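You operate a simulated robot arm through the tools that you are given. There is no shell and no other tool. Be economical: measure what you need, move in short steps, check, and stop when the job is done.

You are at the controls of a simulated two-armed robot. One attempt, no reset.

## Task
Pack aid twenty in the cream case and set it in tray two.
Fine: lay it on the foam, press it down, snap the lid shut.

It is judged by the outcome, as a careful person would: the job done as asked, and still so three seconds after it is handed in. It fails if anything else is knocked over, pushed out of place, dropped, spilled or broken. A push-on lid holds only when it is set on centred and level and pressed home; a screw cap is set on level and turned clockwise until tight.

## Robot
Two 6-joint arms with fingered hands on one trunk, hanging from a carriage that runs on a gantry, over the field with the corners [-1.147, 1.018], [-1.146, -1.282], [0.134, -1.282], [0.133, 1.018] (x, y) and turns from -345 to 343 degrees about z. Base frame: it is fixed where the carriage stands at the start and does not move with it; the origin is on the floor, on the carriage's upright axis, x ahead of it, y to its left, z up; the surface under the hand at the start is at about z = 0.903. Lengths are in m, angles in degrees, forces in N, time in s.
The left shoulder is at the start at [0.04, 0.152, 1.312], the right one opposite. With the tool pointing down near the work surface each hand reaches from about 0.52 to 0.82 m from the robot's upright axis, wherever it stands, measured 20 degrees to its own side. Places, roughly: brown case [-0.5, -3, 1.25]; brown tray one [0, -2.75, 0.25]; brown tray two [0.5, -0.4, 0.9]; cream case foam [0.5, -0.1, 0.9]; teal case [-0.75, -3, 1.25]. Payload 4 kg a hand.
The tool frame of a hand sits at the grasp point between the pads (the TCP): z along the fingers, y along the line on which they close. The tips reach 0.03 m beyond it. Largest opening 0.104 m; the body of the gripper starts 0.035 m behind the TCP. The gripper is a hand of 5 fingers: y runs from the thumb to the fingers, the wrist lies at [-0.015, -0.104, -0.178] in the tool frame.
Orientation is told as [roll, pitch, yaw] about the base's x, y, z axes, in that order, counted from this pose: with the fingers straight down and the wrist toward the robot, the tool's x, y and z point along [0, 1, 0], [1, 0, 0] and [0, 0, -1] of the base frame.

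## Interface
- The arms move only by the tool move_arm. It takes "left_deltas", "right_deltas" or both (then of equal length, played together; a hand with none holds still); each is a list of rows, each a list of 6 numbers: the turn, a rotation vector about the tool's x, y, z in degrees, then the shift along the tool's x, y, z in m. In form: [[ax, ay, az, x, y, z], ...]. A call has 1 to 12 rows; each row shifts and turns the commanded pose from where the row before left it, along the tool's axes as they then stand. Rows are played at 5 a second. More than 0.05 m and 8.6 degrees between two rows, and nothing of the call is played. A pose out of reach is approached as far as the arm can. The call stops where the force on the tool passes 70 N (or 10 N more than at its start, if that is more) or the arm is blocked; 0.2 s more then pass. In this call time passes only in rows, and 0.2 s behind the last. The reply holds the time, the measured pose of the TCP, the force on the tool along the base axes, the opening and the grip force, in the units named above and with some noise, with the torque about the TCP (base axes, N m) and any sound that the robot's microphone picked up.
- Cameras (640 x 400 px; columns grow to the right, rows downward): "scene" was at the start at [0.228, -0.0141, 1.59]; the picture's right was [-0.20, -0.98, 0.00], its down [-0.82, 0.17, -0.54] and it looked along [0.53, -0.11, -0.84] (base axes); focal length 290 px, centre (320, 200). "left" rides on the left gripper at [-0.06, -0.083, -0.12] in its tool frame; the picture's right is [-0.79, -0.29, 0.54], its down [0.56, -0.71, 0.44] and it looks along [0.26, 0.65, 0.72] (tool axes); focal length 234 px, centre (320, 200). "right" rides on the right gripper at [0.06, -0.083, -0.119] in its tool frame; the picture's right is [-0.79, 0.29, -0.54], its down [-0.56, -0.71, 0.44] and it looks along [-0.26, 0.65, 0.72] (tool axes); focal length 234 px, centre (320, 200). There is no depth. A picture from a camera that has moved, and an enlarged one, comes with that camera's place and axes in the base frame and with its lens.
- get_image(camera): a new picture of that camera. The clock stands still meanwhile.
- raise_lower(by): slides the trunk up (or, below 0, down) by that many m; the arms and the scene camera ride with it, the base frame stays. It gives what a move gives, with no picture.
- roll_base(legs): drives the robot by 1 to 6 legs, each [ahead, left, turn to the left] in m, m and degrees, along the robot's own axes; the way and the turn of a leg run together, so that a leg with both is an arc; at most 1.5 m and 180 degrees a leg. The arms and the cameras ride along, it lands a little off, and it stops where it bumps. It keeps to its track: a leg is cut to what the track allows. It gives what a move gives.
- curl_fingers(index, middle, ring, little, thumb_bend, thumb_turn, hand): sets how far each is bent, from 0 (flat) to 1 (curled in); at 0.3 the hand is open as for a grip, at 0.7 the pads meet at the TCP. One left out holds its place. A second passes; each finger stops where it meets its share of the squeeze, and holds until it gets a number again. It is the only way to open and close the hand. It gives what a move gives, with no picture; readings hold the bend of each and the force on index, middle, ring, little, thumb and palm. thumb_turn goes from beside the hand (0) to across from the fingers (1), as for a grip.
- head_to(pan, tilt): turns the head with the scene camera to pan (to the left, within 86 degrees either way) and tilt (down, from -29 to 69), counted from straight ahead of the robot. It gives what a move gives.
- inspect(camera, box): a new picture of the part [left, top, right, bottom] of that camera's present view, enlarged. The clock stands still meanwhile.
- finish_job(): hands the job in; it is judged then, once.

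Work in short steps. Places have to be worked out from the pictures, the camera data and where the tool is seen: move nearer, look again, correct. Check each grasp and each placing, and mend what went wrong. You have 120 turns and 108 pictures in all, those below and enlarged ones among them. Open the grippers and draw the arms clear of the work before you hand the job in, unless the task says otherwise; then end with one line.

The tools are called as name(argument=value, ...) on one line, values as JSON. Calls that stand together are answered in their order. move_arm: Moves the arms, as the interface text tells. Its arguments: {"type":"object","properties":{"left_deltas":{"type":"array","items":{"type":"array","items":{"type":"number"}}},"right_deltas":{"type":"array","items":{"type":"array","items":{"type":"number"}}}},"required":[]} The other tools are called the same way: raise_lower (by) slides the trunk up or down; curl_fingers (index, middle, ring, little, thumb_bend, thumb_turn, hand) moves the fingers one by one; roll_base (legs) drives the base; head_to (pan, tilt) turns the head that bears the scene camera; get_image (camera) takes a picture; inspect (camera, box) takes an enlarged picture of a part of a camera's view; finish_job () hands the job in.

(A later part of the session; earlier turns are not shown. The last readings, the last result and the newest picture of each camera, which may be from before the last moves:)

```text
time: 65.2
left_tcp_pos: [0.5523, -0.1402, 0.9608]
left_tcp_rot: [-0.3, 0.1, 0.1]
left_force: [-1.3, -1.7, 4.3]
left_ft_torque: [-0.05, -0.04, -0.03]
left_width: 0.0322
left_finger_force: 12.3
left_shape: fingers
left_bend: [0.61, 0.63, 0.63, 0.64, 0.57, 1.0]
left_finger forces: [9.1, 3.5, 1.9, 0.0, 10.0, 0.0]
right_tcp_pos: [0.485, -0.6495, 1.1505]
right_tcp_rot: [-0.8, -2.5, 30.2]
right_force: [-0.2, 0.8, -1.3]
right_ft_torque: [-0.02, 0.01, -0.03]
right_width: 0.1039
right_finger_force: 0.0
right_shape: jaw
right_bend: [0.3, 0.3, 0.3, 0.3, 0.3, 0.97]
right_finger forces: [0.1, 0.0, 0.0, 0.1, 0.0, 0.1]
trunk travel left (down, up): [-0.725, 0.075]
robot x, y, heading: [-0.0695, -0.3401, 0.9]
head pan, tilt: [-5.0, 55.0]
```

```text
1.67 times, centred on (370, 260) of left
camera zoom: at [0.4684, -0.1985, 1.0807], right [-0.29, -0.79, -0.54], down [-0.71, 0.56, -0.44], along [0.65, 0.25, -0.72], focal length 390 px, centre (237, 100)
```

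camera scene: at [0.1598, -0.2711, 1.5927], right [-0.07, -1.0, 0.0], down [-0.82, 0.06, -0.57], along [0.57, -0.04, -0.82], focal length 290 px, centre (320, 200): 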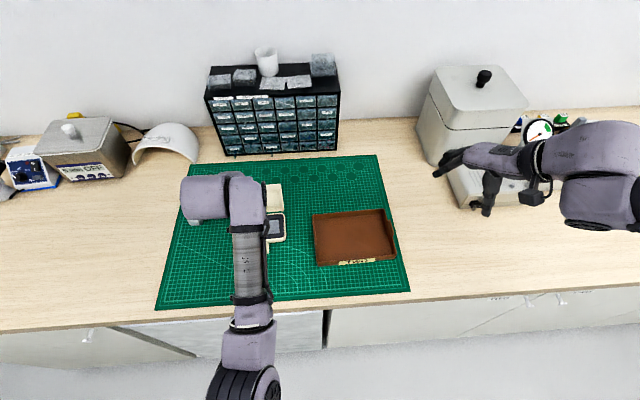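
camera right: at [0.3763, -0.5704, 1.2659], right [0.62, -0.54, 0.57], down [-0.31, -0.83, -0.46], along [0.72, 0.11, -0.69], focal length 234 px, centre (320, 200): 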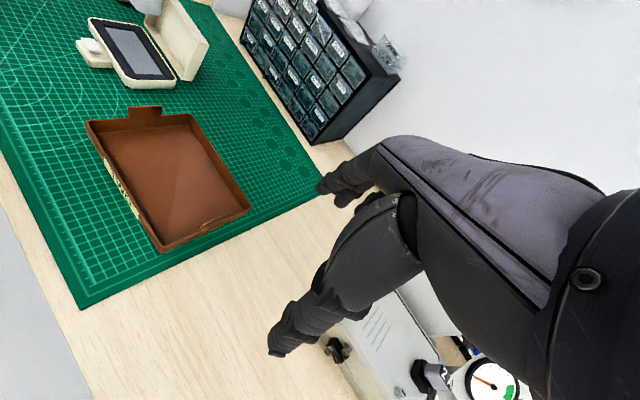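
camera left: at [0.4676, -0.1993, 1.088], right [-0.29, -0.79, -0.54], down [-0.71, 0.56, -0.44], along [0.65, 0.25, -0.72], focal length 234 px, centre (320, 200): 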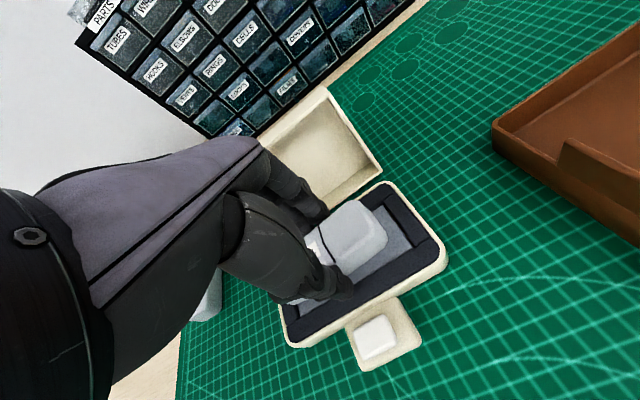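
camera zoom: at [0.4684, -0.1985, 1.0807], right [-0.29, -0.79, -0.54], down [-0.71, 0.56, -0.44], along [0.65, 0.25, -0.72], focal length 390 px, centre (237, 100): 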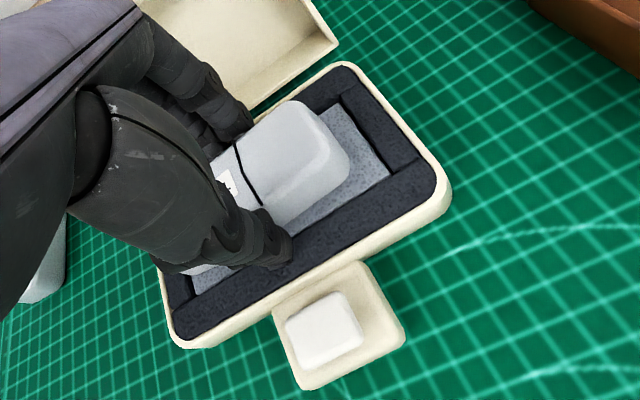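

The index finger brushes the far foam frame and the aid sits slightly toward +x. I'll shift 3 mm toward the robot, then lower more.

move_arm(left_deltas=[[0, 0, 0, 0, -0.003, -0.003], [0, 0, 0, -0.001, 0, 0.005], [0, 0, 0, 0, 0, 0.003]])

inspect(camera="left", box=[260, 140, 480, 380])

```text
time: 66.0
left_tcp_pos: [0.5521, -0.1392, 0.9588]
left_tcp_rot: [-0.3, -0.4, 0.1]
left_force: [-4.9, -1.8, 31.6]
left_ft_torque: [-0.14, 1.38, 0.04]
left_width: 0.0335
left_finger_force: 21.7
left_shape: fingers
left_bend: [0.63, 0.64, 0.65, 0.64, 0.57, 1.0]
left_finger forces: [3.2, 1.7, 0.8, 0.0, 37.4, 0.0]
right_tcp_pos: [0.4872, -0.6505, 1.1513]
right_tcp_rot: [-0.8, -2.4, 30.2]
right_force: [-0.2, 0.1, 0.4]
right_ft_torque: [0.03, -0.03, -0.01]
right_width: 0.1036
right_finger_force: 0.1
right_shape: jaw
right_bend: [0.3, 0.3, 0.3, 0.3, 0.3, 0.97]
right_finger forces: [0.1, 0.1, 0.0, 0.0, 0.0, 0.0]
trunk travel left (down, up): [-0.725, 0.075]
robot x, y, heading: [-0.0672, -0.3415, 1.0]
head pan, tilt: [-5.0, 55.0]
```

```text
1.67 times, centred on (370, 260) of left
camera zoom: at [0.4671, -0.1998, 1.0791], right [-0.28, -0.79, -0.54], down [-0.7, 0.56, -0.44], along [0.65, 0.25, -0.71], focal length 390 px, centre (237, 100)
```

zoom: 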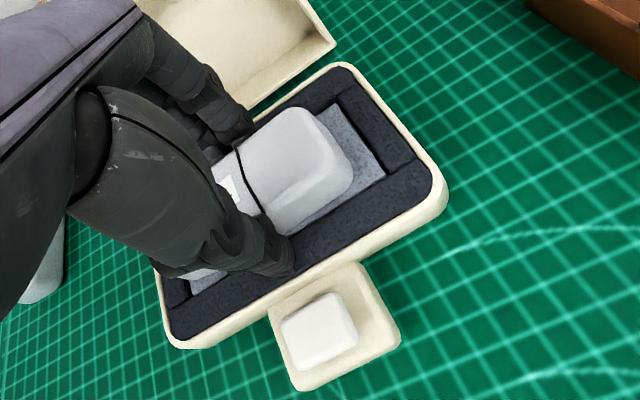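

The thumb tip rests on the near foam frame and the aid sits just over its slot. I relieve the force by 4 mm and release.

move_arm(left_deltas=[[0, 0, 0, 0, 0, -0.004]])

inspect(camera="left", box=[260, 140, 480, 380])

curl_fingers(hand="left", index=0.55, middle=0.55, ring=0.55, little=0.55, thumb_bend=0.5)

inspect(camera="left", box=[260, 140, 480, 380])

```text
time: 66.3
left_tcp_pos: [0.5496, -0.1397, 0.9604]
left_tcp_rot: [-0.3, 0.0, -0.1]
left_force: [0.2, -0.5, 22.4]
left_ft_torque: [-0.05, 0.76, 0.01]
left_width: 0.0329
left_finger_force: 19.1
left_shape: fingers
left_bend: [0.62, 0.64, 0.64, 0.64, 0.57, 1.0]
left_finger forces: [3.4, 2.9, 1.8, 0.0, 29.8, 0.0]
right_tcp_pos: [0.4861, -0.6506, 1.1507]
right_tcp_rot: [-0.8, -2.4, 30.2]
right_force: [0.0, 0.4, -0.2]
right_ft_torque: [0.02, -0.02, -0.01]
right_width: 0.1039
right_finger_force: 0.0
right_shape: jaw
right_bend: [0.3, 0.3, 0.3, 0.3, 0.3, 0.97]
right_finger forces: [0.0, 0.0, 0.1, 0.0, 0.0, 0.0]
trunk travel left (down, up): [-0.725, 0.075]
robot x, y, heading: [-0.072, -0.3429, 1.0]
head pan, tilt: [-5.0, 55.0]
```

```text
1.67 times, centred on (370, 260) of left
camera zoom: at [0.4663, -0.2, 1.0797], right [-0.29, -0.79, -0.54], down [-0.71, 0.56, -0.44], along [0.65, 0.25, -0.72], focal length 390 px, centre (237, 100)
```

zoom: 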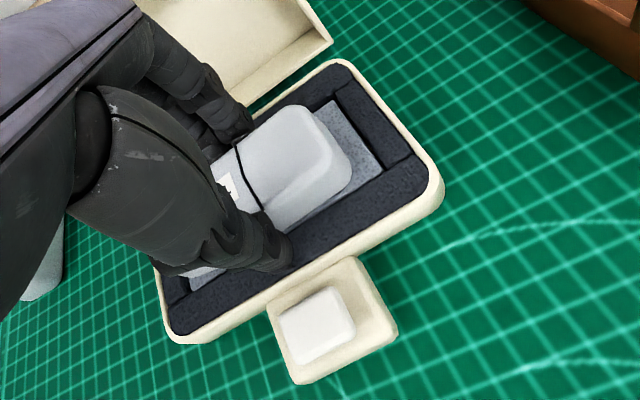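

```text
time: 67.3
left_tcp_pos: [0.549, -0.1416, 0.96]
left_tcp_rot: [-0.3, 0.0, 0.0]
left_force: [-3.6, -1.3, 25.1]
left_ft_torque: [0.0, 0.84, 0.03]
left_width: 0.0338
left_finger_force: 17.5
left_shape: fingers
left_bend: [0.61, 0.58, 0.55, 0.55, 0.53, 1.0]
left_finger forces: [8.3, 3.3, 0.0, 0.0, 24.1, 0.1]
right_tcp_pos: [0.4858, -0.6503, 1.1498]
right_tcp_rot: [-0.8, -2.5, 30.1]
right_force: [-0.1, 0.0, 1.9]
right_ft_torque: [-0.01, 0.01, 0.01]
right_width: 0.104
right_finger_force: 0.1
right_shape: jaw
right_bend: [0.3, 0.3, 0.3, 0.3, 0.3, 0.97]
right_finger forces: [0.0, 0.0, 0.0, 0.1, 0.1, 0.0]
trunk travel left (down, up): [-0.725, 0.075]
robot x, y, heading: [-0.0712, -0.3409, 1.1]
head pan, tilt: [-5.0, 55.0]
```

```text
1.67 times, centred on (370, 260) of left
camera zoom: at [0.466, -0.1999, 1.08], right [-0.29, -0.79, -0.54], down [-0.71, 0.56, -0.44], along [0.65, 0.25, -0.72], focal length 390 px, centre (237, 100)
```

zoom: 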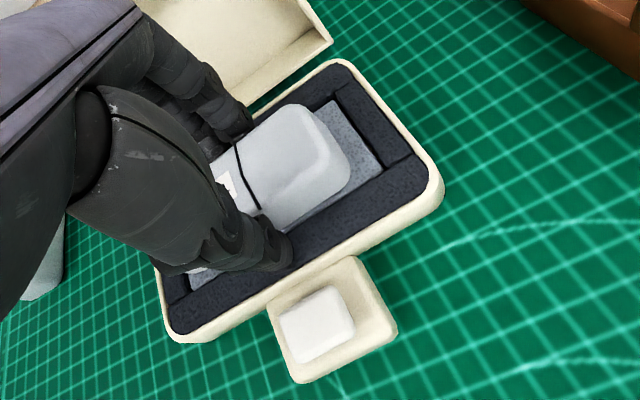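

The thumb is still bearing on the foam edge. I'll raise 5 mm more and open again.

move_arm(left_deltas=[[0, 0, 0, 0, 0, -0.005]])

curl_fingers(hand="left", index=0.5, middle=0.5, ring=0.5, little=0.5, thumb_bend=0.45)

inspect(camera="left", box=[260, 140, 480, 380])

```text
time: 67.8
left_tcp_pos: [0.5475, -0.1421, 0.9601]
left_tcp_rot: [-0.3, 0.5, -0.1]
left_force: [-3.0, 1.1, 1.0]
left_ft_torque: [0.05, 0.04, 0.02]
left_width: 0.0411
left_finger_force: 2.0
left_shape: fingers
left_bend: [0.58, 0.56, 0.55, 0.55, 0.5, 1.0]
left_finger forces: [2.2, 1.8, 0.0, 0.1, 0.0, 0.0]
right_tcp_pos: [0.4852, -0.6507, 1.1497]
right_tcp_rot: [-0.8, -2.3, 30.2]
right_force: [-0.6, -0.3, -0.5]
right_ft_torque: [0.01, -0.03, -0.02]
right_width: 0.1042
right_finger_force: 0.1
right_shape: jaw
right_bend: [0.3, 0.3, 0.3, 0.3, 0.3, 0.97]
right_finger forces: [0.0, 0.1, 0.0, 0.0, 0.1, 0.1]
trunk travel left (down, up): [-0.725, 0.075]
robot x, y, heading: [-0.0741, -0.3404, 0.9]
head pan, tilt: [-5.0, 55.0]
```

```text
time: 68.8
left_tcp_pos: [0.5493, -0.1404, 0.9631]
left_tcp_rot: [-0.4, 0.2, 0.0]
left_force: [-0.1, -0.2, 0.0]
left_ft_torque: [0.02, -0.02, 0.03]
left_width: 0.058
left_finger_force: 0.0
left_shape: fingers
left_bend: [0.5, 0.5, 0.5, 0.5, 0.45, 0.99]
left_finger forces: [0.0, 0.0, 0.0, 0.0, 0.0, 0.0]
right_tcp_pos: [0.486, -0.6502, 1.15]
right_tcp_rot: [-0.8, -2.4, 30.2]
right_force: [0.3, -0.4, -0.6]
right_ft_torque: [-0.01, 0.0, 0.0]
right_width: 0.1037
right_finger_force: 0.0
right_shape: jaw
right_bend: [0.3, 0.3, 0.3, 0.3, 0.3, 0.97]
right_finger forces: [0.1, 0.0, 0.1, 0.0, 0.0, 0.1]
trunk travel left (down, up): [-0.725, 0.075]
robot x, y, heading: [-0.0712, -0.3384, 0.7]
head pan, tilt: [-5.0, 55.0]
```

```text
1.67 times, centred on (370, 260) of left
camera zoom: at [0.4648, -0.2007, 1.0841], right [-0.29, -0.79, -0.54], down [-0.71, 0.56, -0.44], along [0.64, 0.25, -0.72], focal length 390 px, centre (237, 100)
```

zoom: 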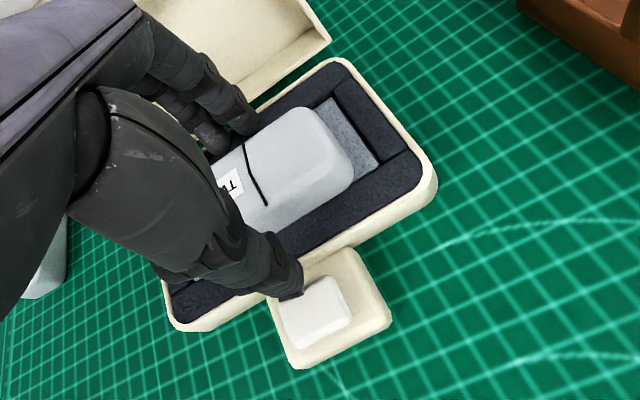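

The aid has settled into the slot and the hand is free. I lift straight up and look.

move_arm(left_deltas=[[0, 0, 0, 0, 0, -0.02], [0, 0, 0, 0, 0, -0.03], [0, 0, 0, 0, 0, -0.03]])

get_image(camera="left")

inspect(camera="left", box=[300, 180, 480, 360])

```text
time: 69.5
left_tcp_pos: [0.5464, -0.1409, 1.0442]
left_tcp_rot: [-0.3, 0.2, 0.0]
left_force: [-1.0, 1.0, -0.1]
left_ft_torque: [0.01, 0.01, 0.0]
left_width: 0.0583
left_finger_force: 0.1
left_shape: fingers
left_bend: [0.5, 0.5, 0.5, 0.5, 0.45, 0.99]
left_finger forces: [0.0, 0.1, 0.0, 0.0, 0.0, 0.0]
right_tcp_pos: [0.4853, -0.6512, 1.1502]
right_tcp_rot: [-0.8, -2.4, 30.2]
right_force: [-1.1, -0.4, -0.6]
right_ft_torque: [0.01, 0.0, -0.01]
right_width: 0.1034
right_finger_force: 0.1
right_shape: jaw
right_bend: [0.3, 0.3, 0.3, 0.3, 0.3, 0.97]
right_finger forces: [0.0, 0.0, 0.1, 0.0, 0.1, 0.0]
trunk travel left (down, up): [-0.725, 0.075]
robot x, y, heading: [-0.0687, -0.3407, 0.9]
head pan, tilt: [-5.0, 55.0]
```

```text
55 pictures are left
camera left: at [0.4639, -0.2004, 1.1645], right [-0.29, -0.79, -0.54], down [-0.71, 0.56, -0.44], along [0.64, 0.25, -0.72], focal length 234 px, centre (320, 200)
```

left: 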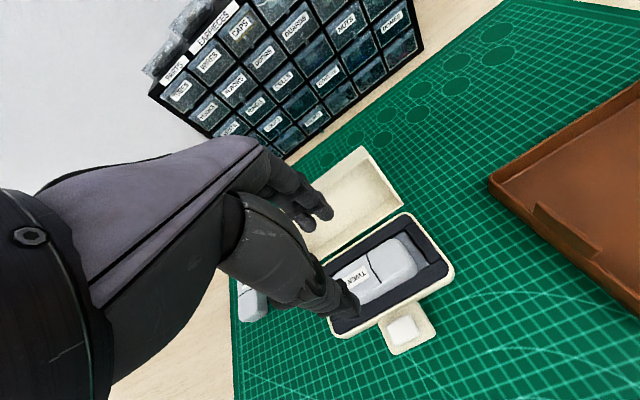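

```text
2.22 times, centred on (390, 270) of left
camera zoom: at [0.4639, -0.2004, 1.1645], right [-0.29, -0.79, -0.54], down [-0.71, 0.56, -0.44], along [0.64, 0.25, -0.72], focal length 520 px, centre (164, 44)
```

zoom: 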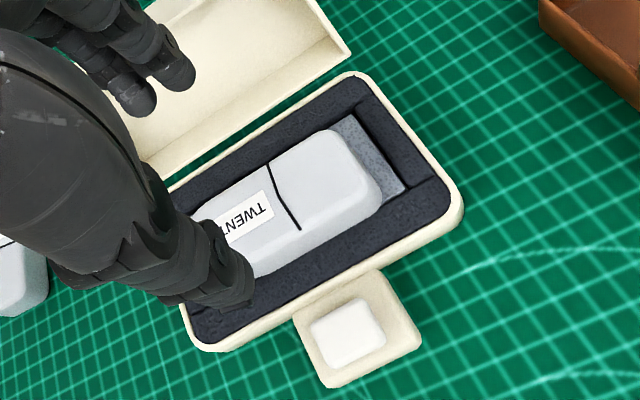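

Aid TWENTY lies in the foam slot with a gap at its -y end. I'll move the hand aside to see the other end before pressing.

move_arm(left_deltas=[[0, 0, 0, 0.04, 0, -0.02], [0, 0, 0, 0.03, 0, 0]])

inspect(camera="left", box=[320, 160, 540, 360])

```text
time: 70.2
left_tcp_pos: [0.5477, -0.0719, 1.0616]
left_tcp_rot: [-0.2, 0.2, 0.0]
left_force: [0.6, -0.4, -0.5]
left_ft_torque: [0.06, -0.02, -0.01]
left_width: 0.0578
left_finger_force: 0.2
left_shape: fingers
left_bend: [0.5, 0.5, 0.5, 0.5, 0.45, 0.99]
left_finger forces: [0.0, 0.0, 0.1, 0.0, 0.0, 0.0]
right_tcp_pos: [0.4864, -0.6509, 1.1505]
right_tcp_rot: [-0.8, -2.3, 30.2]
right_force: [0.8, 0.1, -0.1]
right_ft_torque: [-0.02, -0.03, -0.01]
right_width: 0.1037
right_finger_force: 0.1
right_shape: jaw
right_bend: [0.3, 0.3, 0.3, 0.3, 0.3, 0.97]
right_finger forces: [0.1, 0.0, 0.1, 0.0, 0.0, 0.0]
trunk travel left (down, up): [-0.725, 0.075]
robot x, y, heading: [-0.0735, -0.3403, 1.0]
head pan, tilt: [-5.0, 55.0]
```

```text
2.00 times, centred on (430, 260) of left
camera zoom: at [0.464, -0.1309, 1.1826], right [-0.29, -0.79, -0.54], down [-0.71, 0.56, -0.44], along [0.64, 0.25, -0.72], focal length 468 px, centre (100, 80)
```

zoom: 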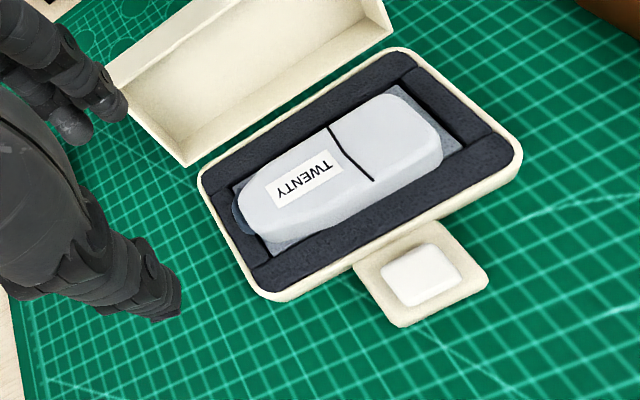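

The button end sits right at, or slightly over, the +y foam frame, with about 11 mm of slack at the other end. I'll lightly regrip and slide the aid about 4 mm toward -y before pressing.

move_arm(left_deltas=[[0, 0, 0, -0.035, 0.001, 0.01], [0, 0, 0, -0.034, 0.001, 0.01], [0, 0, 0, 0, 0, 0.035], [0, 0, 0, 0, 0, 0.035], [0, 0, 0, 0, 0, 0.007]])

curl_fingers(hand="left", index=0.6, middle=0.61, ring=0.62, little=0.6, thumb_bend=0.6)

inspect(camera="left", box=[260, 140, 480, 380])

```text
time: 71.3
left_tcp_pos: [0.5509, -0.1409, 0.9654]
left_tcp_rot: [-0.3, 0.2, 0.0]
left_force: [0.5, -0.3, 0.7]
left_ft_torque: [0.02, -0.02, 0.01]
left_width: 0.0583
left_finger_force: 0.0
left_shape: fingers
left_bend: [0.5, 0.5, 0.5, 0.5, 0.45, 0.99]
left_finger forces: [0.1, 0.0, 0.0, 0.0, 0.1, 0.1]
right_tcp_pos: [0.4848, -0.6507, 1.1484]
right_tcp_rot: [-0.8, -2.4, 30.2]
right_force: [-0.3, -0.9, 1.4]
right_ft_torque: [0.01, 0.0, 0.01]
right_width: 0.1037
right_finger_force: 0.0
right_shape: jaw
right_bend: [0.3, 0.3, 0.3, 0.3, 0.3, 0.97]
right_finger forces: [0.1, 0.1, 0.0, 0.0, 0.0, 0.0]
trunk travel left (down, up): [-0.725, 0.075]
robot x, y, heading: [-0.0732, -0.3424, 1.1]
head pan, tilt: [-5.0, 55.0]
```

```text
time: 72.3
left_tcp_pos: [0.5511, -0.1405, 0.9648]
left_tcp_rot: [-0.3, 0.3, 0.0]
left_force: [-0.3, -0.1, -0.3]
left_ft_torque: [0.04, 0.02, 0.0]
left_width: 0.0342
left_finger_force: 3.1
left_shape: fingers
left_bend: [0.59, 0.6, 0.61, 0.6, 0.56, 1.0]
left_finger forces: [1.2, 1.1, 1.1, 0.0, 3.3, 0.1]
right_tcp_pos: [0.487, -0.6503, 1.1513]
right_tcp_rot: [-0.9, -2.4, 30.2]
right_force: [0.9, 0.5, 0.1]
right_ft_torque: [0.01, 0.02, -0.01]
right_width: 0.1035
right_finger_force: 0.0
right_shape: jaw
right_bend: [0.3, 0.3, 0.3, 0.3, 0.3, 0.97]
right_finger forces: [0.0, 0.1, 0.1, 0.0, 0.1, 0.1]
trunk travel left (down, up): [-0.725, 0.075]
robot x, y, heading: [-0.0715, -0.3394, 0.8]
head pan, tilt: [-5.0, 55.0]
```

```text
1.67 times, centred on (370, 260) of left
camera zoom: at [0.4683, -0.2005, 1.086], right [-0.29, -0.79, -0.54], down [-0.71, 0.56, -0.44], along [0.64, 0.25, -0.72], focal length 390 px, centre (237, 100)
```

zoom: 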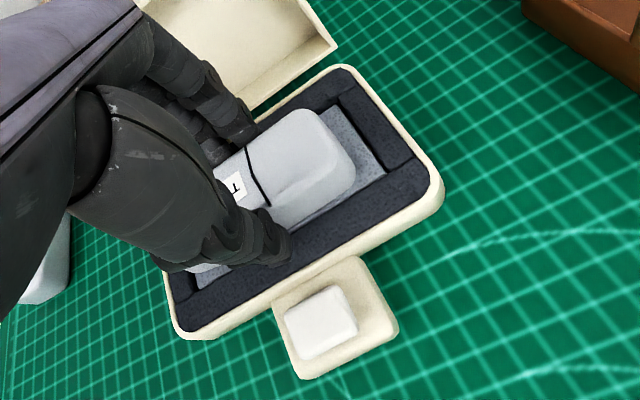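

A light grip is on the aid with no load on the case. I lift 2 mm, slide 5 mm toward -y, lower again and release.

move_arm(left_deltas=[[0, 0, 0, 0, 0, -0.002], [0, 0, 0, -0.003, 0, 0], [0, 0, 0, -0.002, 0, 0], [0, 0, 0, 0, 0, 0.002]])

curl_fingers(hand="left", index=0.48, middle=0.48, ring=0.48, little=0.48, thumb_bend=0.44)

move_arm(left_deltas=[[0, 0, 0, 0, 0, -0.03], [0, 0, 0, 0.0, 0, -0.04], [0, 0, 0, 0.04, 0, -0.03], [0, 0, 0, 0.035, 0, 0]])

inspect(camera="left", box=[320, 160, 540, 360])

```text
time: 73.3
left_tcp_pos: [0.5505, -0.1445, 0.9663]
left_tcp_rot: [-0.4, 0.2, 0.0]
left_force: [-0.6, -0.3, -0.3]
left_ft_torque: [0.02, 0.0, 0.03]
left_width: 0.0341
left_finger_force: 3.3
left_shape: fingers
left_bend: [0.59, 0.6, 0.61, 0.6, 0.56, 1.0]
left_finger forces: [1.3, 1.2, 1.1, 0.0, 3.4, 0.1]
right_tcp_pos: [0.4851, -0.6502, 1.1484]
right_tcp_rot: [-0.7, -2.4, 30.3]
right_force: [0.0, 0.4, 0.2]
right_ft_torque: [0.0, 0.03, 0.01]
right_width: 0.1037
right_finger_force: 0.0
right_shape: jaw
right_bend: [0.3, 0.3, 0.3, 0.3, 0.3, 0.97]
right_finger forces: [0.1, 0.0, 0.1, 0.0, 0.1, 0.1]
trunk travel left (down, up): [-0.725, 0.075]
robot x, y, heading: [-0.0722, -0.3363, 1.2]
head pan, tilt: [-5.0, 55.0]
```

```text
time: 74.3
left_tcp_pos: [0.5509, -0.1437, 0.9656]
left_tcp_rot: [-0.4, 0.1, 0.0]
left_force: [0.9, 0.0, 0.0]
left_ft_torque: [-0.01, -0.03, 0.05]
left_width: 0.0619
left_finger_force: 0.1
left_shape: fingers
left_bend: [0.48, 0.48, 0.48, 0.48, 0.44, 0.99]
left_finger forces: [0.0, 0.0, 0.1, 0.1, 0.0, 0.1]
right_tcp_pos: [0.4864, -0.6499, 1.1494]
right_tcp_rot: [-0.8, -2.4, 30.2]
right_force: [0.4, -0.3, 0.2]
right_ft_torque: [0.03, 0.0, -0.02]
right_width: 0.1037
right_finger_force: 0.0
right_shape: jaw
right_bend: [0.3, 0.3, 0.3, 0.3, 0.3, 0.97]
right_finger forces: [0.0, 0.1, 0.0, 0.1, 0.0, 0.0]
trunk travel left (down, up): [-0.725, 0.075]
robot x, y, heading: [-0.0687, -0.3418, 0.8]
head pan, tilt: [-5.0, 55.0]
```

```text
time: 75.3
left_tcp_pos: [0.5514, -0.0706, 1.0674]
left_tcp_rot: [-0.3, 0.2, 0.0]
left_force: [-0.7, -0.5, 0.2]
left_ft_torque: [0.04, 0.01, -0.01]
left_width: 0.0622
left_finger_force: 0.1
left_shape: fingers
left_bend: [0.48, 0.48, 0.48, 0.48, 0.44, 0.99]
left_finger forces: [0.1, 0.1, 0.1, 0.1, 0.0, 0.0]
right_tcp_pos: [0.4852, -0.6503, 1.1488]
right_tcp_rot: [-0.8, -2.4, 30.3]
right_force: [-0.4, -0.4, -0.5]
right_ft_torque: [-0.02, -0.03, -0.01]
right_width: 0.1038
right_finger_force: 0.0
right_shape: jaw
right_bend: [0.3, 0.3, 0.3, 0.3, 0.3, 0.97]
right_finger forces: [0.0, 0.1, 0.1, 0.0, 0.0, 0.0]
trunk travel left (down, up): [-0.725, 0.075]
robot x, y, heading: [-0.0731, -0.3388, 0.9]
head pan, tilt: [-5.0, 55.0]
```

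```text
2.00 times, centred on (430, 260) of left
camera zoom: at [0.4682, -0.1303, 1.188], right [-0.29, -0.79, -0.54], down [-0.71, 0.56, -0.44], along [0.65, 0.25, -0.72], focal length 468 px, centre (100, 80)
```

zoom: 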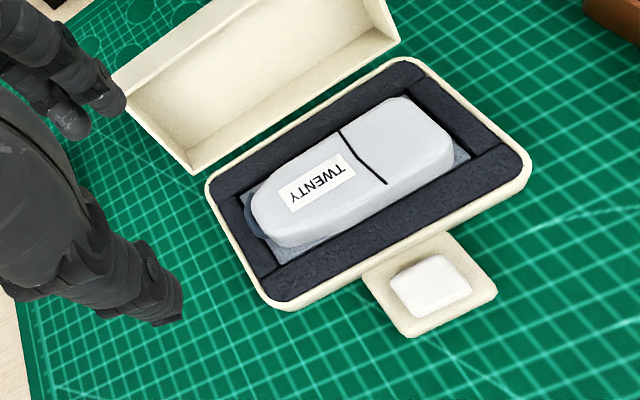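

The aid is well centred in the slot. I'll close the fingers into a pinch and bring them above it to press down.

curl_fingers(hand="left", index=0.72, middle=0.72, ring=0.72, little=0.72, thumb_bend=0.7)

move_arm(left_deltas=[[0, 0, 0, -0.037, 0, 0], [0, 0, 0, -0.037, 0, 0.02], [0, 0, 0, 0, 0, 0.035]])

get_image(camera="left")

```text
time: 76.3
left_tcp_pos: [0.5512, -0.0712, 1.0657]
left_tcp_rot: [-0.3, 0.2, -0.1]
left_force: [0.0, -1.1, 0.7]
left_ft_torque: [0.0, -0.02, 0.0]
left_width: 0.0
left_finger_force: 0.0
left_shape: fingers
left_bend: [0.72, 0.72, 0.72, 0.72, 0.69, 1.0]
left_finger forces: [0.0, 0.0, 0.1, 0.0, 0.0, 0.0]
right_tcp_pos: [0.4842, -0.6502, 1.1491]
right_tcp_rot: [-0.9, -2.5, 30.2]
right_force: [0.1, -0.4, -0.7]
right_ft_torque: [-0.01, 0.0, 0.01]
right_width: 0.1037
right_finger_force: 0.1
right_shape: jaw
right_bend: [0.3, 0.3, 0.3, 0.3, 0.3, 0.97]
right_finger forces: [0.0, 0.0, 0.0, 0.0, 0.1, 0.1]
trunk travel left (down, up): [-0.725, 0.075]
robot x, y, heading: [-0.0702, -0.3422, 1.0]
head pan, tilt: [-5.0, 55.0]
```

```text
time: 77.2
left_tcp_pos: [0.5472, -0.1446, 1.0074]
left_tcp_rot: [-0.3, 0.2, 0.1]
left_force: [0.0, 0.4, -0.3]
left_ft_torque: [0.0, 0.01, 0.01]
left_width: 0.0
left_finger_force: 0.2
left_shape: fingers
left_bend: [0.72, 0.72, 0.72, 0.72, 0.69, 1.0]
left_finger forces: [0.1, 0.0, 0.0, 0.0, 0.0, 0.0]
right_tcp_pos: [0.4854, -0.6506, 1.1488]
right_tcp_rot: [-0.9, -2.4, 30.2]
right_force: [0.5, -0.2, -0.5]
right_ft_torque: [0.02, -0.03, -0.02]
right_width: 0.1037
right_finger_force: 0.0
right_shape: jaw
right_bend: [0.3, 0.3, 0.3, 0.3, 0.3, 0.97]
right_finger forces: [0.1, 0.0, 0.0, 0.0, 0.0, 0.0]
trunk travel left (down, up): [-0.725, 0.075]
robot x, y, heading: [-0.0668, -0.3404, 0.6]
head pan, tilt: [-5.0, 55.0]
```

```text
50 pictures are left
camera left: at [0.4645, -0.2036, 1.1297], right [-0.29, -0.79, -0.54], down [-0.71, 0.56, -0.44], along [0.64, 0.25, -0.72], focal length 234 px, centre (320, 200)
```

left: 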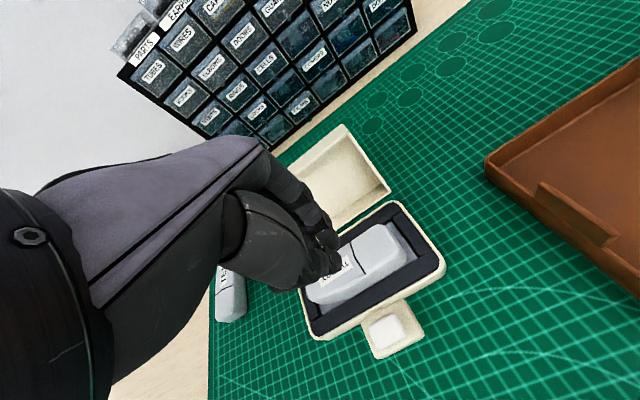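

Fingertips are over the aid's centre. I descend gently until the press force builds.

move_arm(left_deltas=[[0, 0, 0, 0, 0.002, 0.015], [0, 0, 0, 0, 0, 0.01], [0, 0, 0, 0, 0, 0.005]])

inspect(camera="left", box=[260, 140, 480, 380])

```text
time: 78.0
left_tcp_pos: [0.5537, -0.1422, 0.982]
left_tcp_rot: [-0.3, 0.0, -0.1]
left_force: [-0.7, 0.1, 4.8]
left_ft_torque: [-0.02, 0.07, -0.02]
left_width: 0.0
left_finger_force: 3.4
left_shape: fingers
left_bend: [0.72, 0.72, 0.72, 0.72, 0.7, 1.0]
left_finger forces: [0.1, 0.0, 0.1, 0.1, 5.7, 0.0]
right_tcp_pos: [0.4854, -0.6499, 1.1506]
right_tcp_rot: [-0.8, -2.5, 30.2]
right_force: [0.2, 0.4, -0.4]
right_ft_torque: [-0.01, -0.01, -0.06]
right_width: 0.104
right_finger_force: 0.1
right_shape: jaw
right_bend: [0.3, 0.3, 0.3, 0.3, 0.3, 0.97]
right_finger forces: [0.0, 0.0, 0.0, 0.0, 0.0, 0.0]
trunk travel left (down, up): [-0.725, 0.075]
robot x, y, heading: [-0.0676, -0.3421, 1.2]
head pan, tilt: [-5.0, 55.0]
```

```text
1.67 times, centred on (370, 260) of left
camera zoom: at [0.4689, -0.2028, 1.1017], right [-0.29, -0.79, -0.54], down [-0.71, 0.56, -0.44], along [0.65, 0.25, -0.72], focal length 390 px, centre (237, 100)
```

zoom: 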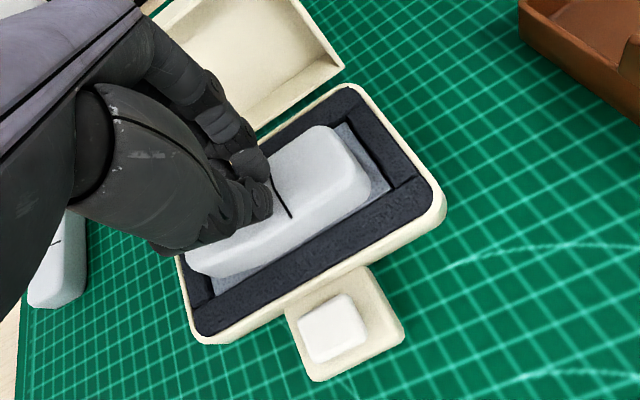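

Contact is made. I press further in small increments.

move_arm(left_deltas=[[0, 0, 0, 0, 0, 0.003], [0, 0, 0, 0, 0, 0.003]])

move_arm(left_deltas=[[0, 0, 0, 0, 0, 0.003], [0, 0, 0, 0, 0, 0.002]])

inspect(camera="left", box=[260, 140, 480, 380])

```text
time: 78.5
left_tcp_pos: [0.5544, -0.1421, 0.9759]
left_tcp_rot: [-0.4, 0.0, 0.0]
left_force: [2.9, -0.7, 12.3]
left_ft_torque: [-0.06, -0.02, -0.03]
left_width: 0.0
left_finger_force: 7.6
left_shape: fingers
left_bend: [0.72, 0.72, 0.72, 0.72, 0.72, 1.0]
left_finger forces: [0.1, 0.0, 0.0, 0.1, 15.6, 0.0]
right_tcp_pos: [0.4853, -0.6493, 1.1504]
right_tcp_rot: [-0.8, -2.5, 30.1]
right_force: [0.8, 0.1, -0.6]
right_ft_torque: [-0.01, 0.0, 0.0]
right_width: 0.104
right_finger_force: 0.1
right_shape: jaw
right_bend: [0.3, 0.3, 0.3, 0.3, 0.3, 0.97]
right_finger forces: [0.0, 0.1, 0.0, 0.0, 0.0, 0.0]
trunk travel left (down, up): [-0.725, 0.075]
robot x, y, heading: [-0.0719, -0.3401, 1.0]
head pan, tilt: [-5.0, 55.0]
```

```text
time: 79.2
left_tcp_pos: [0.5509, -0.1427, 0.9685]
left_tcp_rot: [-0.3, 0.3, 0.0]
left_force: [0.0, 0.9, 4.1]
left_ft_torque: [0.0, 0.08, -0.01]
left_width: 0.0002
left_finger_force: 3.4
left_shape: fingers
left_bend: [0.72, 0.72, 0.72, 0.72, 0.7, 1.0]
left_finger forces: [0.1, 0.0, 0.0, 0.0, 5.6, 0.1]
right_tcp_pos: [0.485, -0.6499, 1.1501]
right_tcp_rot: [-0.7, -2.5, 30.2]
right_force: [-0.5, 0.4, 0.3]
right_ft_torque: [0.01, -0.02, 0.01]
right_width: 0.104
right_finger_force: 0.1
right_shape: jaw
right_bend: [0.3, 0.3, 0.3, 0.3, 0.3, 0.97]
right_finger forces: [0.1, 0.0, 0.0, 0.1, 0.0, 0.0]
trunk travel left (down, up): [-0.725, 0.075]
robot x, y, heading: [-0.0736, -0.3424, 0.8]
head pan, tilt: [-5.0, 55.0]
```

```text
1.67 times, centred on (370, 260) of left
camera zoom: at [0.4682, -0.2027, 1.0898], right [-0.29, -0.79, -0.54], down [-0.71, 0.56, -0.44], along [0.64, 0.25, -0.72], focal length 390 px, centre (237, 100)
```

zoom: 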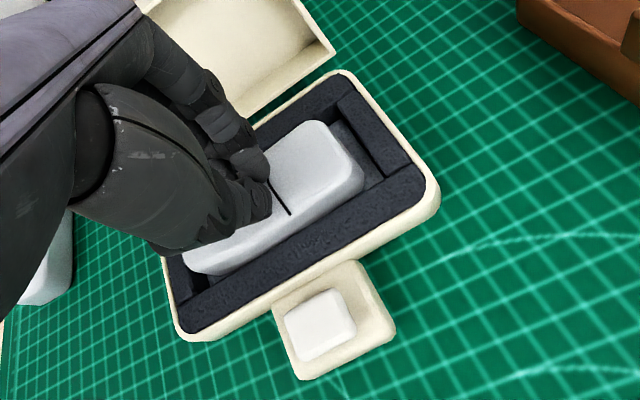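

The aid is sinking into the recess. I keep pressing until it bottoms out.

move_arm(left_deltas=[[0, 0, 0, 0, 0, 0.003], [0, 0, 0, 0, 0, 0.003]])

move_arm(left_deltas=[[0, 0, 0, 0, 0, 0.003], [0, 0, 0, 0, 0, 0.002]])

inspect(camera="left", box=[260, 140, 480, 380])

```text
time: 79.8
left_tcp_pos: [0.5547, -0.1434, 0.9688]
left_tcp_rot: [-0.3, -0.4, 0.1]
left_force: [-7.6, -1.1, 38.5]
left_ft_torque: [-0.15, 0.84, 0.0]
left_width: 0.0
left_finger_force: 19.0
left_shape: fingers
left_bend: [0.72, 0.72, 0.72, 0.72, 0.7, 1.0]
left_finger forces: [0.0, 0.1, 0.0, 0.0, 38.3, 0.0]
right_tcp_pos: [0.4868, -0.6502, 1.1513]
right_tcp_rot: [-0.8, -2.5, 30.3]
right_force: [-0.2, -0.2, 0.0]
right_ft_torque: [0.04, 0.02, 0.01]
right_width: 0.1036
right_finger_force: 0.1
right_shape: jaw
right_bend: [0.3, 0.3, 0.3, 0.3, 0.3, 0.97]
right_finger forces: [0.0, 0.0, 0.1, 0.1, 0.0, 0.1]
trunk travel left (down, up): [-0.725, 0.075]
robot x, y, heading: [-0.0745, -0.3423, 0.7]
head pan, tilt: [-5.0, 55.0]
```

```text
time: 80.3
left_tcp_pos: [0.5585, -0.1422, 0.9692]
left_tcp_rot: [-0.3, -1.0, 0.1]
left_force: [-13.0, -3.6, 64.9]
left_ft_torque: [-0.41, 1.66, -0.02]
left_width: 0.0037
left_finger_force: 32.9
left_shape: fingers
left_bend: [0.72, 0.72, 0.72, 0.72, 0.7, 1.0]
left_finger forces: [0.0, 0.0, 0.0, 0.0, 65.6, 0.0]
right_tcp_pos: [0.4879, -0.649, 1.1508]
right_tcp_rot: [-0.8, -2.6, 30.3]
right_force: [0.0, 0.9, 0.9]
right_ft_torque: [0.0, 0.0, 0.02]
right_width: 0.104
right_finger_force: 0.2
right_shape: jaw
right_bend: [0.3, 0.3, 0.3, 0.3, 0.3, 0.97]
right_finger forces: [0.1, 0.0, 0.0, 0.1, 0.1, 0.0]
trunk travel left (down, up): [-0.725, 0.075]
robot x, y, heading: [-0.0693, -0.3361, 1.1]
head pan, tilt: [-5.0, 55.0]
```

```text
1.67 times, centred on (370, 260) of left
camera zoom: at [0.4731, -0.2015, 1.0886], right [-0.28, -0.79, -0.54], down [-0.7, 0.55, -0.45], along [0.66, 0.25, -0.71], focal length 390 px, centre (237, 100)
```

zoom: 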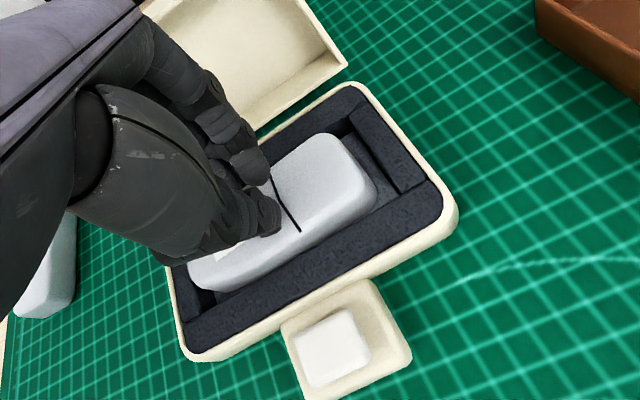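

It bottomed at 65 N, so it's firmly seated. I lift off and check the seat and whether the case moved.

move_arm(left_deltas=[[0, 0, 0, 0, 0, -0.012], [0, 0, 0, 0, 0, -0.03], [0, 0, 0, 0, 0, -0.04], [0, 0, 0, 0.035, 0, -0.03], [0, 0, 0, 0.035, 0, 0]])

get_image(camera="left")

inspect(camera="left", box=[320, 160, 540, 360])

```text
time: 81.5
left_tcp_pos: [0.5512, -0.0708, 1.0671]
left_tcp_rot: [-0.3, 0.2, -0.2]
left_force: [0.5, -0.6, -0.4]
left_ft_torque: [0.04, 0.03, -0.03]
left_width: 0.0
left_finger_force: 0.0
left_shape: fingers
left_bend: [0.72, 0.72, 0.72, 0.72, 0.69, 1.0]
left_finger forces: [0.0, 0.1, 0.0, 0.0, 0.0, 0.0]
right_tcp_pos: [0.4857, -0.6498, 1.1495]
right_tcp_rot: [-0.8, -2.4, 30.2]
right_force: [-0.5, -1.1, 0.3]
right_ft_torque: [0.0, 0.01, 0.03]
right_width: 0.1038
right_finger_force: 0.1
right_shape: jaw
right_bend: [0.3, 0.3, 0.3, 0.3, 0.3, 0.97]
right_finger forces: [0.0, 0.0, 0.0, 0.1, 0.0, 0.0]
trunk travel left (down, up): [-0.725, 0.075]
robot x, y, heading: [-0.0678, -0.341, 0.9]
head pan, tilt: [-5.0, 55.0]
```

```text
46 pictures are left
camera left: at [0.4679, -0.13, 1.1877], right [-0.29, -0.79, -0.54], down [-0.71, 0.56, -0.44], along [0.64, 0.25, -0.72], focal length 234 px, centre (320, 200)
```

left: 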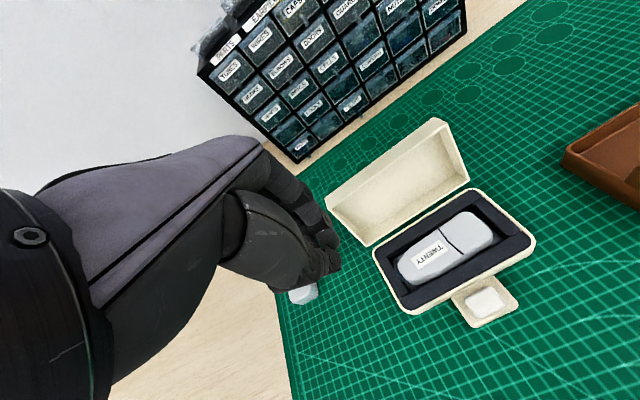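

```text
2.00 times, centred on (430, 260) of left
camera zoom: at [0.4679, -0.13, 1.1877], right [-0.29, -0.79, -0.54], down [-0.71, 0.56, -0.44], along [0.64, 0.25, -0.72], focal length 468 px, centre (100, 80)
```

zoom: 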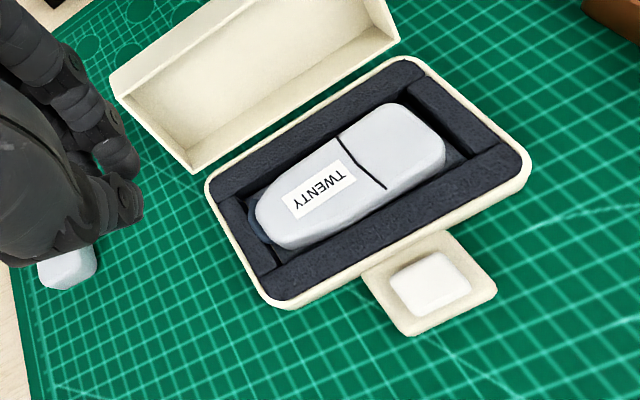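

The aid is seated in the recess and the case hasn't moved. Next is the lid: I'll open the hand with the thumb tucked aside, bring the fingers down behind the lid and pull it forward. First I go above it and look.

move_arm(left_deltas=[[0, 0, 0, 0, 0.01, -0.04], [0, 0, 0, -0.03, 0.03, -0.01], [0, 0, 0, -0.037, 0.03, 0]])

curl_fingers(hand="left", index=0.3, middle=0.3, ring=0.3, little=0.3, thumb_bend=0.1, thumb_turn=0)

get_image(camera="left")

get_image(camera="right")

get_image(camera="scene")

```text
time: 82.3
left_tcp_pos: [0.6218, -0.1381, 1.1223]
left_tcp_rot: [-0.3, 0.2, 0.0]
left_force: [1.4, 0.2, -0.4]
left_ft_torque: [-0.02, -0.03, 0.02]
left_width: 0.0
left_finger_force: 0.1
left_shape: fingers
left_bend: [0.72, 0.72, 0.72, 0.72, 0.69, 1.0]
left_finger forces: [0.0, 0.0, 0.1, 0.1, 0.0, 0.0]
right_tcp_pos: [0.4853, -0.6494, 1.1499]
right_tcp_rot: [-0.9, -2.4, 30.2]
right_force: [-0.2, -0.4, 0.5]
right_ft_torque: [0.02, -0.03, -0.03]
right_width: 0.1036
right_finger_force: 0.0
right_shape: jaw
right_bend: [0.3, 0.3, 0.3, 0.3, 0.3, 0.97]
right_finger forces: [0.1, 0.0, 0.1, 0.0, 0.0, 0.1]
trunk travel left (down, up): [-0.725, 0.075]
robot x, y, heading: [-0.0698, -0.3432, 0.8]
head pan, tilt: [-5.0, 55.0]
```

```text
time: 83.3
left_tcp_pos: [0.6215, -0.1374, 1.1228]
left_tcp_rot: [-0.3, 0.1, 0.1]
left_force: [0.2, 0.2, 0.1]
left_ft_torque: [0.0, 0.01, 0.0]
left_width: 0.152
left_finger_force: 0.1
left_shape: fingers
left_bend: [0.3, 0.3, 0.3, 0.3, 0.1, 0.0]
left_finger forces: [0.0, 0.0, 0.0, 0.0, 0.0, 0.1]
right_tcp_pos: [0.4851, -0.6502, 1.1489]
right_tcp_rot: [-0.8, -2.4, 30.2]
right_force: [0.4, 0.2, 0.1]
right_ft_torque: [0.0, 0.03, 0.0]
right_width: 0.1036
right_finger_force: 0.0
right_shape: jaw
right_bend: [0.3, 0.3, 0.3, 0.3, 0.3, 0.97]
right_finger forces: [0.0, 0.0, 0.1, 0.0, 0.1, 0.0]
trunk travel left (down, up): [-0.725, 0.075]
robot x, y, heading: [-0.0691, -0.3416, 1.2]
head pan, tilt: [-5.0, 55.0]
```

```text
44 pictures are left
camera left: at [0.5385, -0.1971, 1.2427], right [-0.29, -0.79, -0.54], down [-0.71, 0.56, -0.44], along [0.64, 0.25, -0.72], focal length 234 px, centre (320, 200)
```

left: 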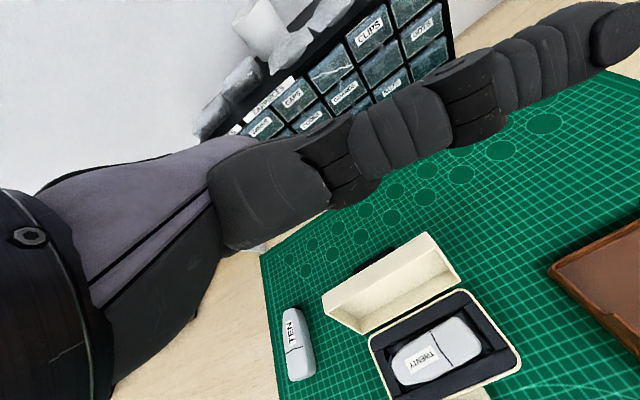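

```text
43 pictures are left
camera right: at [0.3779, -0.642, 1.266], right [0.62, -0.54, 0.57], down [-0.31, -0.83, -0.46], along [0.72, 0.11, -0.69], focal length 234 px, centre (320, 200)
```

right: 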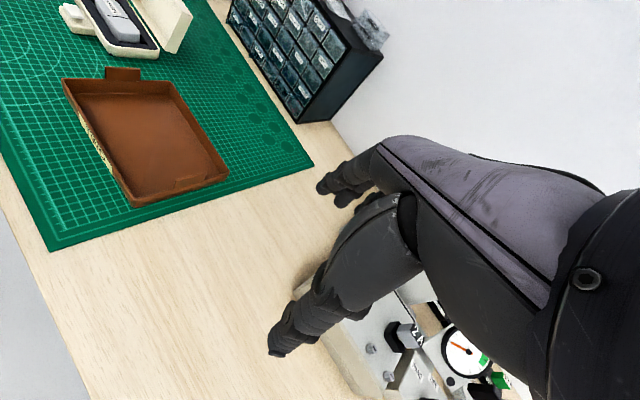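

```text
42 pictures are left
camera scene: at [0.1609, -0.3431, 1.5927], right [-0.07, -1.0, 0.0], down [-0.82, 0.06, -0.57], along [0.57, -0.04, -0.82], focal length 290 px, centre (320, 200)
```

scene: 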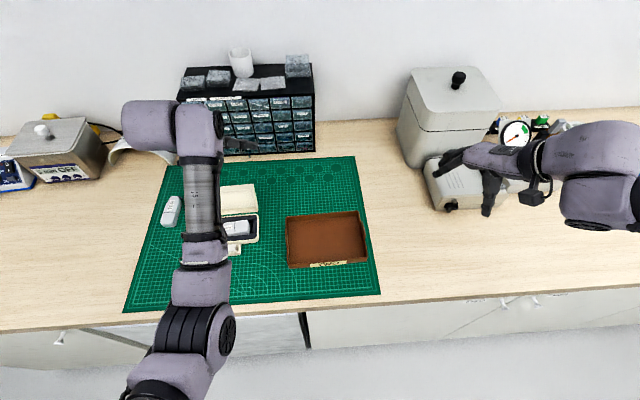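

The thumb sideways would foul the lid, so I'll set it opposed but straight, in front of the lid and out of its way. The lid top is about z 1.005 and its back top corner about x 0.655. I'll go to x 0.645 and lower behind it.

curl_fingers(hand="left", index=0.28, middle=0.28, ring=0.28, little=0.28, thumb_bend=0.1, thumb_turn=1)

move_arm(left_deltas=[[0, 0, 0, 0, 0.015, 0], [0, 0, 0, 0, 0.008, 0.03], [0, 0, 0, 0, 0, 0.03], [0, 0, 0, 0, 0, 0.02]])

get_image(camera="left")

inspect(camera="right", box=[0, 0, 240, 120])

```text
time: 84.3
left_tcp_pos: [0.6219, -0.1371, 1.1211]
left_tcp_rot: [-0.2, 0.2, 0.0]
left_force: [0.1, -0.1, -0.5]
left_ft_torque: [0.0, -0.01, 0.01]
left_width: 0.1215
left_finger_force: 0.2
left_shape: fingers
left_bend: [0.28, 0.28, 0.28, 0.28, 0.1, 0.95]
left_finger forces: [0.0, 0.0, 0.0, 0.0, 0.0, 0.0]
right_tcp_pos: [0.4855, -0.6506, 1.1494]
right_tcp_rot: [-0.8, -2.5, 30.2]
right_force: [-0.2, 0.0, 0.3]
right_ft_torque: [0.0, 0.02, 0.0]
right_width: 0.1035
right_finger_force: 0.0
right_shape: jaw
right_bend: [0.3, 0.3, 0.3, 0.3, 0.3, 0.97]
right_finger forces: [0.0, 0.0, 0.1, 0.0, 0.0, 0.1]
trunk travel left (down, up): [-0.725, 0.075]
robot x, y, heading: [-0.0737, -0.3436, 1.1]
head pan, tilt: [-5.0, 55.0]
```

```text
time: 85.3
left_tcp_pos: [0.6449, -0.1392, 1.042]
left_tcp_rot: [-0.3, 0.2, 0.1]
left_force: [-0.2, 0.3, 1.1]
left_ft_torque: [0.03, 0.0, -0.02]
left_width: 0.1217
left_finger_force: 0.0
left_shape: fingers
left_bend: [0.28, 0.28, 0.28, 0.28, 0.1, 0.95]
left_finger forces: [0.1, 0.0, 0.0, 0.0, 0.0, 0.0]
right_tcp_pos: [0.485, -0.6502, 1.1485]
right_tcp_rot: [-0.9, -2.3, 30.2]
right_force: [0.6, -0.4, 0.3]
right_ft_torque: [-0.01, -0.02, -0.01]
right_width: 0.1038
right_finger_force: 0.1
right_shape: jaw
right_bend: [0.3, 0.3, 0.3, 0.3, 0.3, 0.97]
right_finger forces: [0.0, 0.1, 0.1, 0.0, 0.1, 0.0]
trunk travel left (down, up): [-0.725, 0.075]
robot x, y, heading: [-0.0677, -0.3383, 0.7]
head pan, tilt: [-5.0, 55.0]
```

```text
41 pictures are left
camera left: at [0.5618, -0.1989, 1.1628], right [-0.29, -0.79, -0.54], down [-0.71, 0.56, -0.44], along [0.64, 0.25, -0.72], focal length 234 px, centre (320, 200)
```

left: 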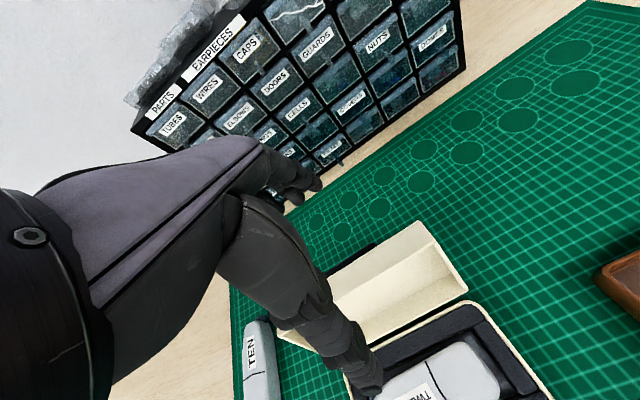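

```text
2.67 times, centred on (120, 60) of right
camera zoom: at [0.3778, -0.642, 1.266], right [0.62, -0.54, 0.57], down [-0.31, -0.83, -0.46], along [0.72, 0.11, -0.69], focal length 624 px, centre (853, 573)
```

zoom: 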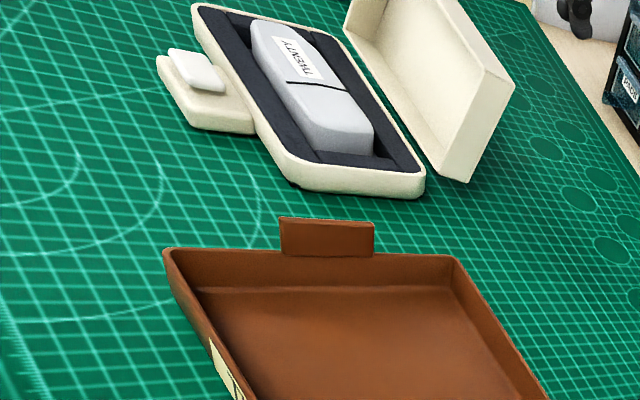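

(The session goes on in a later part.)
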